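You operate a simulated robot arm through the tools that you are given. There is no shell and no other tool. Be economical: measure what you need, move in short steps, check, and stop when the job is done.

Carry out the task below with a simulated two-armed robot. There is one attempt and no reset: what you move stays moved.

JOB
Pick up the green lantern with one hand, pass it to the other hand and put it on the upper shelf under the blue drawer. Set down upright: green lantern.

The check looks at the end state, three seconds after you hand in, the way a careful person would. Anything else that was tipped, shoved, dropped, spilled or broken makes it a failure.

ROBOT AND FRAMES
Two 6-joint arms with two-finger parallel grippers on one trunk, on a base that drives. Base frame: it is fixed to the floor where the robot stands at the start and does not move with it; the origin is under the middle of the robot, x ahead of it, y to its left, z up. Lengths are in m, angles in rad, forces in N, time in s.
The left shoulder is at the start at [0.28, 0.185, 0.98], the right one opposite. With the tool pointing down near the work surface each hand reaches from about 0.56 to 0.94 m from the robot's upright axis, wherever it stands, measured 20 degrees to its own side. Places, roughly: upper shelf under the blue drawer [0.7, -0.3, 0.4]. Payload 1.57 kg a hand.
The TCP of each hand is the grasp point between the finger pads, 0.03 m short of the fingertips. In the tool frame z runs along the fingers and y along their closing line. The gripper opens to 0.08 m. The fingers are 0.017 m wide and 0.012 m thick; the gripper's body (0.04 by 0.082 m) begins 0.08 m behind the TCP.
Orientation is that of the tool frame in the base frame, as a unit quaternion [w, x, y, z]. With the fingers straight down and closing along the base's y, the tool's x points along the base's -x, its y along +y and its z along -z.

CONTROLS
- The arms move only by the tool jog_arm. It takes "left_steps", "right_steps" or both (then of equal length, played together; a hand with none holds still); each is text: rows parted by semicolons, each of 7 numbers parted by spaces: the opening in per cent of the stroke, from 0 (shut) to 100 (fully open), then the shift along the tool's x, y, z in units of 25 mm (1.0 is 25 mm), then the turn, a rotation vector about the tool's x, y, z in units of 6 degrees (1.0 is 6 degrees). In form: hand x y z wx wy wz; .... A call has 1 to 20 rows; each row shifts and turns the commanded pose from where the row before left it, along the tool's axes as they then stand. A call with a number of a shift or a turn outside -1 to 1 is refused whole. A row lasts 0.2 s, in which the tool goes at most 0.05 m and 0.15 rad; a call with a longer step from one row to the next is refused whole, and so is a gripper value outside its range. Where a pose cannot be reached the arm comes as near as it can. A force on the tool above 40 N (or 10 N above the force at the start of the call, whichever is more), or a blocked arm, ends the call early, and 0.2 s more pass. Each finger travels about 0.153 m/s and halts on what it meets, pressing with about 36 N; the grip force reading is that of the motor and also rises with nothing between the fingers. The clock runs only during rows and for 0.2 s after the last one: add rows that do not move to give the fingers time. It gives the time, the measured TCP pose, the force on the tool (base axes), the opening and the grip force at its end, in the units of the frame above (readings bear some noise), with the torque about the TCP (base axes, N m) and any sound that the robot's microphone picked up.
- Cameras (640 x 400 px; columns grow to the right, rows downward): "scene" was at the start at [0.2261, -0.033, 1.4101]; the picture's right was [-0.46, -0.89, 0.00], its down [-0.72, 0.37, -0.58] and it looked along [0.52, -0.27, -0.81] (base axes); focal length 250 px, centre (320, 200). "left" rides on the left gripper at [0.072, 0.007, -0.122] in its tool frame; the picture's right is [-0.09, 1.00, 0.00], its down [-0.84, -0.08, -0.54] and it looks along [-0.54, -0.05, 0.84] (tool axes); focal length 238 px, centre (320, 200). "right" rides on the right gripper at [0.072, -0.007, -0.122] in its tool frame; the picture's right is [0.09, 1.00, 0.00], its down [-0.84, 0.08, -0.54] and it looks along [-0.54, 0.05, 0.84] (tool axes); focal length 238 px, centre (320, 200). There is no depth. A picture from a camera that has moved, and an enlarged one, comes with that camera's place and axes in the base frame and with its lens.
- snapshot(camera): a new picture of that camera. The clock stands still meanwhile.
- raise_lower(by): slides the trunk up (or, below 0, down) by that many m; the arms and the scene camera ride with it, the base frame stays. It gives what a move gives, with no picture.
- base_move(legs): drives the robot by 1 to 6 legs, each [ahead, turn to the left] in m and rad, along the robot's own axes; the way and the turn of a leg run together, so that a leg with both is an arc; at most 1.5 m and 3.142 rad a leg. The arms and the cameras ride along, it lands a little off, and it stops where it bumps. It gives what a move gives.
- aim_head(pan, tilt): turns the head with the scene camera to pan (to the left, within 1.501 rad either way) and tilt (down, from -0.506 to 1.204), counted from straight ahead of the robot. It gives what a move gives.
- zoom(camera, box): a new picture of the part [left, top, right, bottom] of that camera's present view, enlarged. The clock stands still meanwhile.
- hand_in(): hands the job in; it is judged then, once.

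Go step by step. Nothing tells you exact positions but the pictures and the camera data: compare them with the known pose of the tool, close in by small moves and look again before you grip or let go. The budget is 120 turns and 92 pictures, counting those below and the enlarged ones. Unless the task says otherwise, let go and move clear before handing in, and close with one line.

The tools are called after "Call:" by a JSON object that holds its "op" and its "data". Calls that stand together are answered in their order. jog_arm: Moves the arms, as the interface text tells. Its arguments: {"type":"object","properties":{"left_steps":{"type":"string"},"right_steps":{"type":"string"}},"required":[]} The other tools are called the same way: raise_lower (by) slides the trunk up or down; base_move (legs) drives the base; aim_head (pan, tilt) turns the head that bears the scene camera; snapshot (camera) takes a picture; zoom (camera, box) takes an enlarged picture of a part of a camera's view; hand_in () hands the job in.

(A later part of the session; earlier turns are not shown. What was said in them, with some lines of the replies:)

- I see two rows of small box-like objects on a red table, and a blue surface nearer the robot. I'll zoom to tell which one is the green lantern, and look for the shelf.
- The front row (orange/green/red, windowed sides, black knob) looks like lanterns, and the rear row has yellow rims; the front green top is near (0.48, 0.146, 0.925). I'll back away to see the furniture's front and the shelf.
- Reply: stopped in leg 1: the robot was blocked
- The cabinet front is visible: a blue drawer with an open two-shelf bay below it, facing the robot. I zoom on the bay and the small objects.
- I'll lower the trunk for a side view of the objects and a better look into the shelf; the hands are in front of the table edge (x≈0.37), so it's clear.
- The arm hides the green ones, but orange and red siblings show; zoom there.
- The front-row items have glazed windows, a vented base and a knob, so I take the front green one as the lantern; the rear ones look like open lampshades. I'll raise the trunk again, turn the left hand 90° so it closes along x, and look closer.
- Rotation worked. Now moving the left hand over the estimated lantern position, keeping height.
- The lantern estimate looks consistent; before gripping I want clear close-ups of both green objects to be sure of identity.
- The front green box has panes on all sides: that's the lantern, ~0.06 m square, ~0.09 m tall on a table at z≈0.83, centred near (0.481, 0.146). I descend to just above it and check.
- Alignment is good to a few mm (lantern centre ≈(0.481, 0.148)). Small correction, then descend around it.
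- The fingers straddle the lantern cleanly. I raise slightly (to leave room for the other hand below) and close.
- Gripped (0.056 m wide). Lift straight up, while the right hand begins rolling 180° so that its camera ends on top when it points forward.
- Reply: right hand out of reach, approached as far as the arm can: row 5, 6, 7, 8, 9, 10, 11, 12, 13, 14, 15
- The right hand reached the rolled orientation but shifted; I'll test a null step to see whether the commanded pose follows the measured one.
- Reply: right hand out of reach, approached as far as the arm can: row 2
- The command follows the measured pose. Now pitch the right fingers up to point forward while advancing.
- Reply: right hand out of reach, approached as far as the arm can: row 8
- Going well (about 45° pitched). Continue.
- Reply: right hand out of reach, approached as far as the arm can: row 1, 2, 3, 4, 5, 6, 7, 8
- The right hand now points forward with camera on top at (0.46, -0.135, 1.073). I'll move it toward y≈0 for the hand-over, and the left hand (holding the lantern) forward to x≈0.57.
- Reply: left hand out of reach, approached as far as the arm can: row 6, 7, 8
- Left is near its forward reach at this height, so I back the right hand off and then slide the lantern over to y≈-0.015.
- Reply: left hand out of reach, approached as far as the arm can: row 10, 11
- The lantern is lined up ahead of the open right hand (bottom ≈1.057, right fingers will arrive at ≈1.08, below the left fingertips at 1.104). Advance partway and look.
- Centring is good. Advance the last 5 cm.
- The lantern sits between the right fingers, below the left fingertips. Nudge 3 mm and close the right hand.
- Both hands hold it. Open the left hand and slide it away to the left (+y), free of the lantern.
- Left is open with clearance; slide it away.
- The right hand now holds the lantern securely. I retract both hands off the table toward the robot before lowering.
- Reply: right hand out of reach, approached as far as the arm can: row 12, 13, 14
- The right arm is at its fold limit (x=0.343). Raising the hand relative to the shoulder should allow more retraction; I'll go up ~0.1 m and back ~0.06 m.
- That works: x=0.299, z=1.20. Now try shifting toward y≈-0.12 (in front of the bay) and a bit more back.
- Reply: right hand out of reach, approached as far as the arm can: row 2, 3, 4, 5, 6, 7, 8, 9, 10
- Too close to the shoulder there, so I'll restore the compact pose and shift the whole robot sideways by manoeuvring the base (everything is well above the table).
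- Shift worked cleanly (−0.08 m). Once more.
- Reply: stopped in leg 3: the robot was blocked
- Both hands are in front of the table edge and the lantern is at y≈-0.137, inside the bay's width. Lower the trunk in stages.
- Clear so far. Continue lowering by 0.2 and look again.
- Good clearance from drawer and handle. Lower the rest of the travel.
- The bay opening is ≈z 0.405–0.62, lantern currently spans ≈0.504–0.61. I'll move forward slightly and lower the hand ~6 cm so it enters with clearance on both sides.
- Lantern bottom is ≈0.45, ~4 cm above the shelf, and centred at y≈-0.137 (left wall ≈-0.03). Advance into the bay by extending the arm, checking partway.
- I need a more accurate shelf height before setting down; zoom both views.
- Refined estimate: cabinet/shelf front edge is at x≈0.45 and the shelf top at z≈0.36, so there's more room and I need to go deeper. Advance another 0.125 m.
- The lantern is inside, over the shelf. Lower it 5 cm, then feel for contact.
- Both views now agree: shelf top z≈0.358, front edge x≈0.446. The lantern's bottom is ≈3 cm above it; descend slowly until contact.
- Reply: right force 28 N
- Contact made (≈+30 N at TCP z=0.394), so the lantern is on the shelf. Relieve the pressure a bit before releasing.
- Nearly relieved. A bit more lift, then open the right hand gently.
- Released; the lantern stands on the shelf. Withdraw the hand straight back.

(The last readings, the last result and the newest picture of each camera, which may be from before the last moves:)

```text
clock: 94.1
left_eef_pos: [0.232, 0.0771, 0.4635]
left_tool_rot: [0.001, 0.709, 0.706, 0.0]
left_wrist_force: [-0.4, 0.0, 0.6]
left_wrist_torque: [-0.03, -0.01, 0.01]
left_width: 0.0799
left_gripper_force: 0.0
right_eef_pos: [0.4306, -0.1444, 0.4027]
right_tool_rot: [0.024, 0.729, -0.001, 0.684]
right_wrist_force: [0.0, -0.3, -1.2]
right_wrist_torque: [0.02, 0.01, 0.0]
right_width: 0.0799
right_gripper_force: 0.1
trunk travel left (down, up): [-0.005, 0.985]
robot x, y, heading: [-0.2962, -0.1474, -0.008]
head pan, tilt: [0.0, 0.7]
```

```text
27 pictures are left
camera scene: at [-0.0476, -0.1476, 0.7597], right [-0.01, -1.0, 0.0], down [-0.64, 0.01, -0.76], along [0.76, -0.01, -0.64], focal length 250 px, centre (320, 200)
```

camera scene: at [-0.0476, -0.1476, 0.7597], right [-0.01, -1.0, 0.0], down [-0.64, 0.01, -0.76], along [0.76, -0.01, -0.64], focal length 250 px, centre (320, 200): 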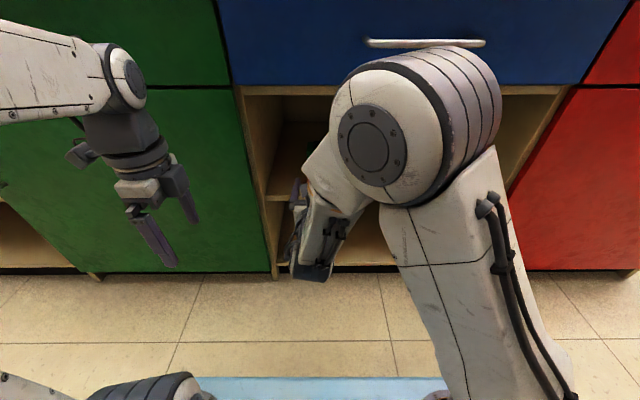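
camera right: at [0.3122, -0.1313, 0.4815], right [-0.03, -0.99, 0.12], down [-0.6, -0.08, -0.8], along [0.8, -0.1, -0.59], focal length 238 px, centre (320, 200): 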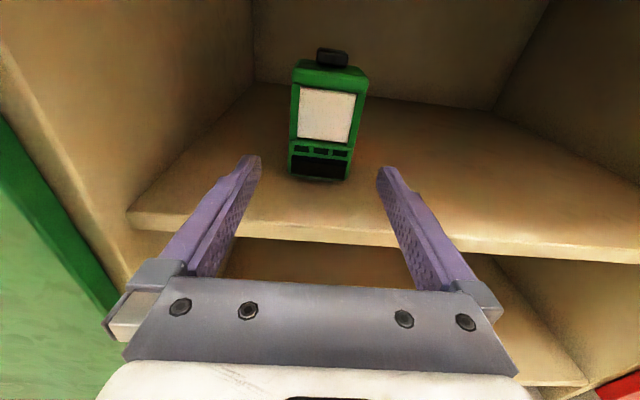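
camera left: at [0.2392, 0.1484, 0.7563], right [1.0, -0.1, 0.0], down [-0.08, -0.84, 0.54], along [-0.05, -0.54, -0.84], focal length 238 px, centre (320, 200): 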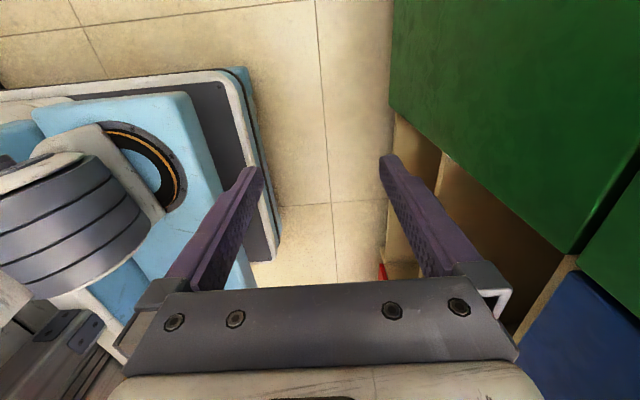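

The lantern stands upright well back from the shelf edge. Retreat a little further so the hand is out of the bay, then a final check.

Call:
{"op": "jog_arm", "data": {"right_steps": "100 0 0 -0.5 0 0 0; 100 0 0 -0.5 0 0 0; 100 0 0 -0.5 0 0 0; 100 0 0 -0.4 0 0 0; 100 0 0 0 0 0 0"}}

Call:
{"op": "zoom", "data": {"camera": "right", "box": [180, 20, 500, 220]}}

```text
clock: 95.3
left_eef_pos: [0.2323, 0.078, 0.4628]
left_tool_rot: [0.001, 0.708, 0.706, 0.0]
left_wrist_force: [0.3, 0.4, 0.8]
left_wrist_torque: [0.01, -0.01, 0.0]
left_width: 0.0801
left_gripper_force: 0.1
right_eef_pos: [0.3821, -0.1449, 0.4056]
right_tool_rot: [0.023, 0.729, -0.001, 0.684]
right_wrist_force: [-0.3, 0.8, -0.9]
right_wrist_torque: [0.02, 0.0, 0.0]
right_width: 0.08
right_gripper_force: 0.0
trunk travel left (down, up): [-0.005, 0.985]
robot x, y, heading: [-0.2904, -0.1448, -0.007]
head pan, tilt: [0.0, 0.7]
```

```text
2.00 times, centred on (340, 120) of right
camera zoom: at [0.2647, -0.1298, 0.4845], right [-0.03, -0.99, 0.12], down [-0.6, -0.08, -0.8], along [0.8, -0.1, -0.59], focal length 477 px, centre (280, 360)
```

zoom: 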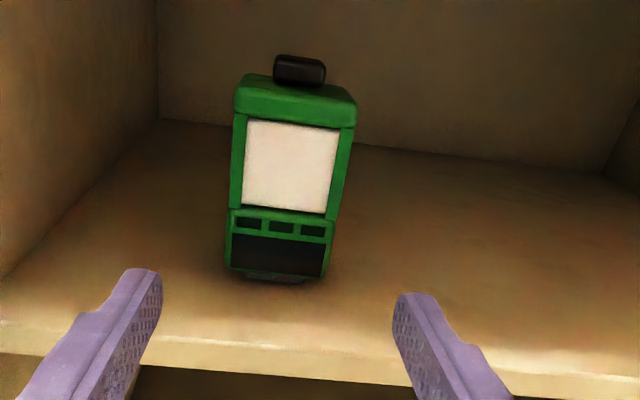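

The green lantern stands upright on the upper shelf under the blue drawer, and both hands are open and clear of it. I'm handing in.

Call:
{"op": "hand_in", "data": {}}

```text
The job is handed in.
```

The green lantern was picked up with the left hand, passed to the right hand and set upright on the upper shelf under the blue drawer. The base stopped twice against something behind it that I could not see.
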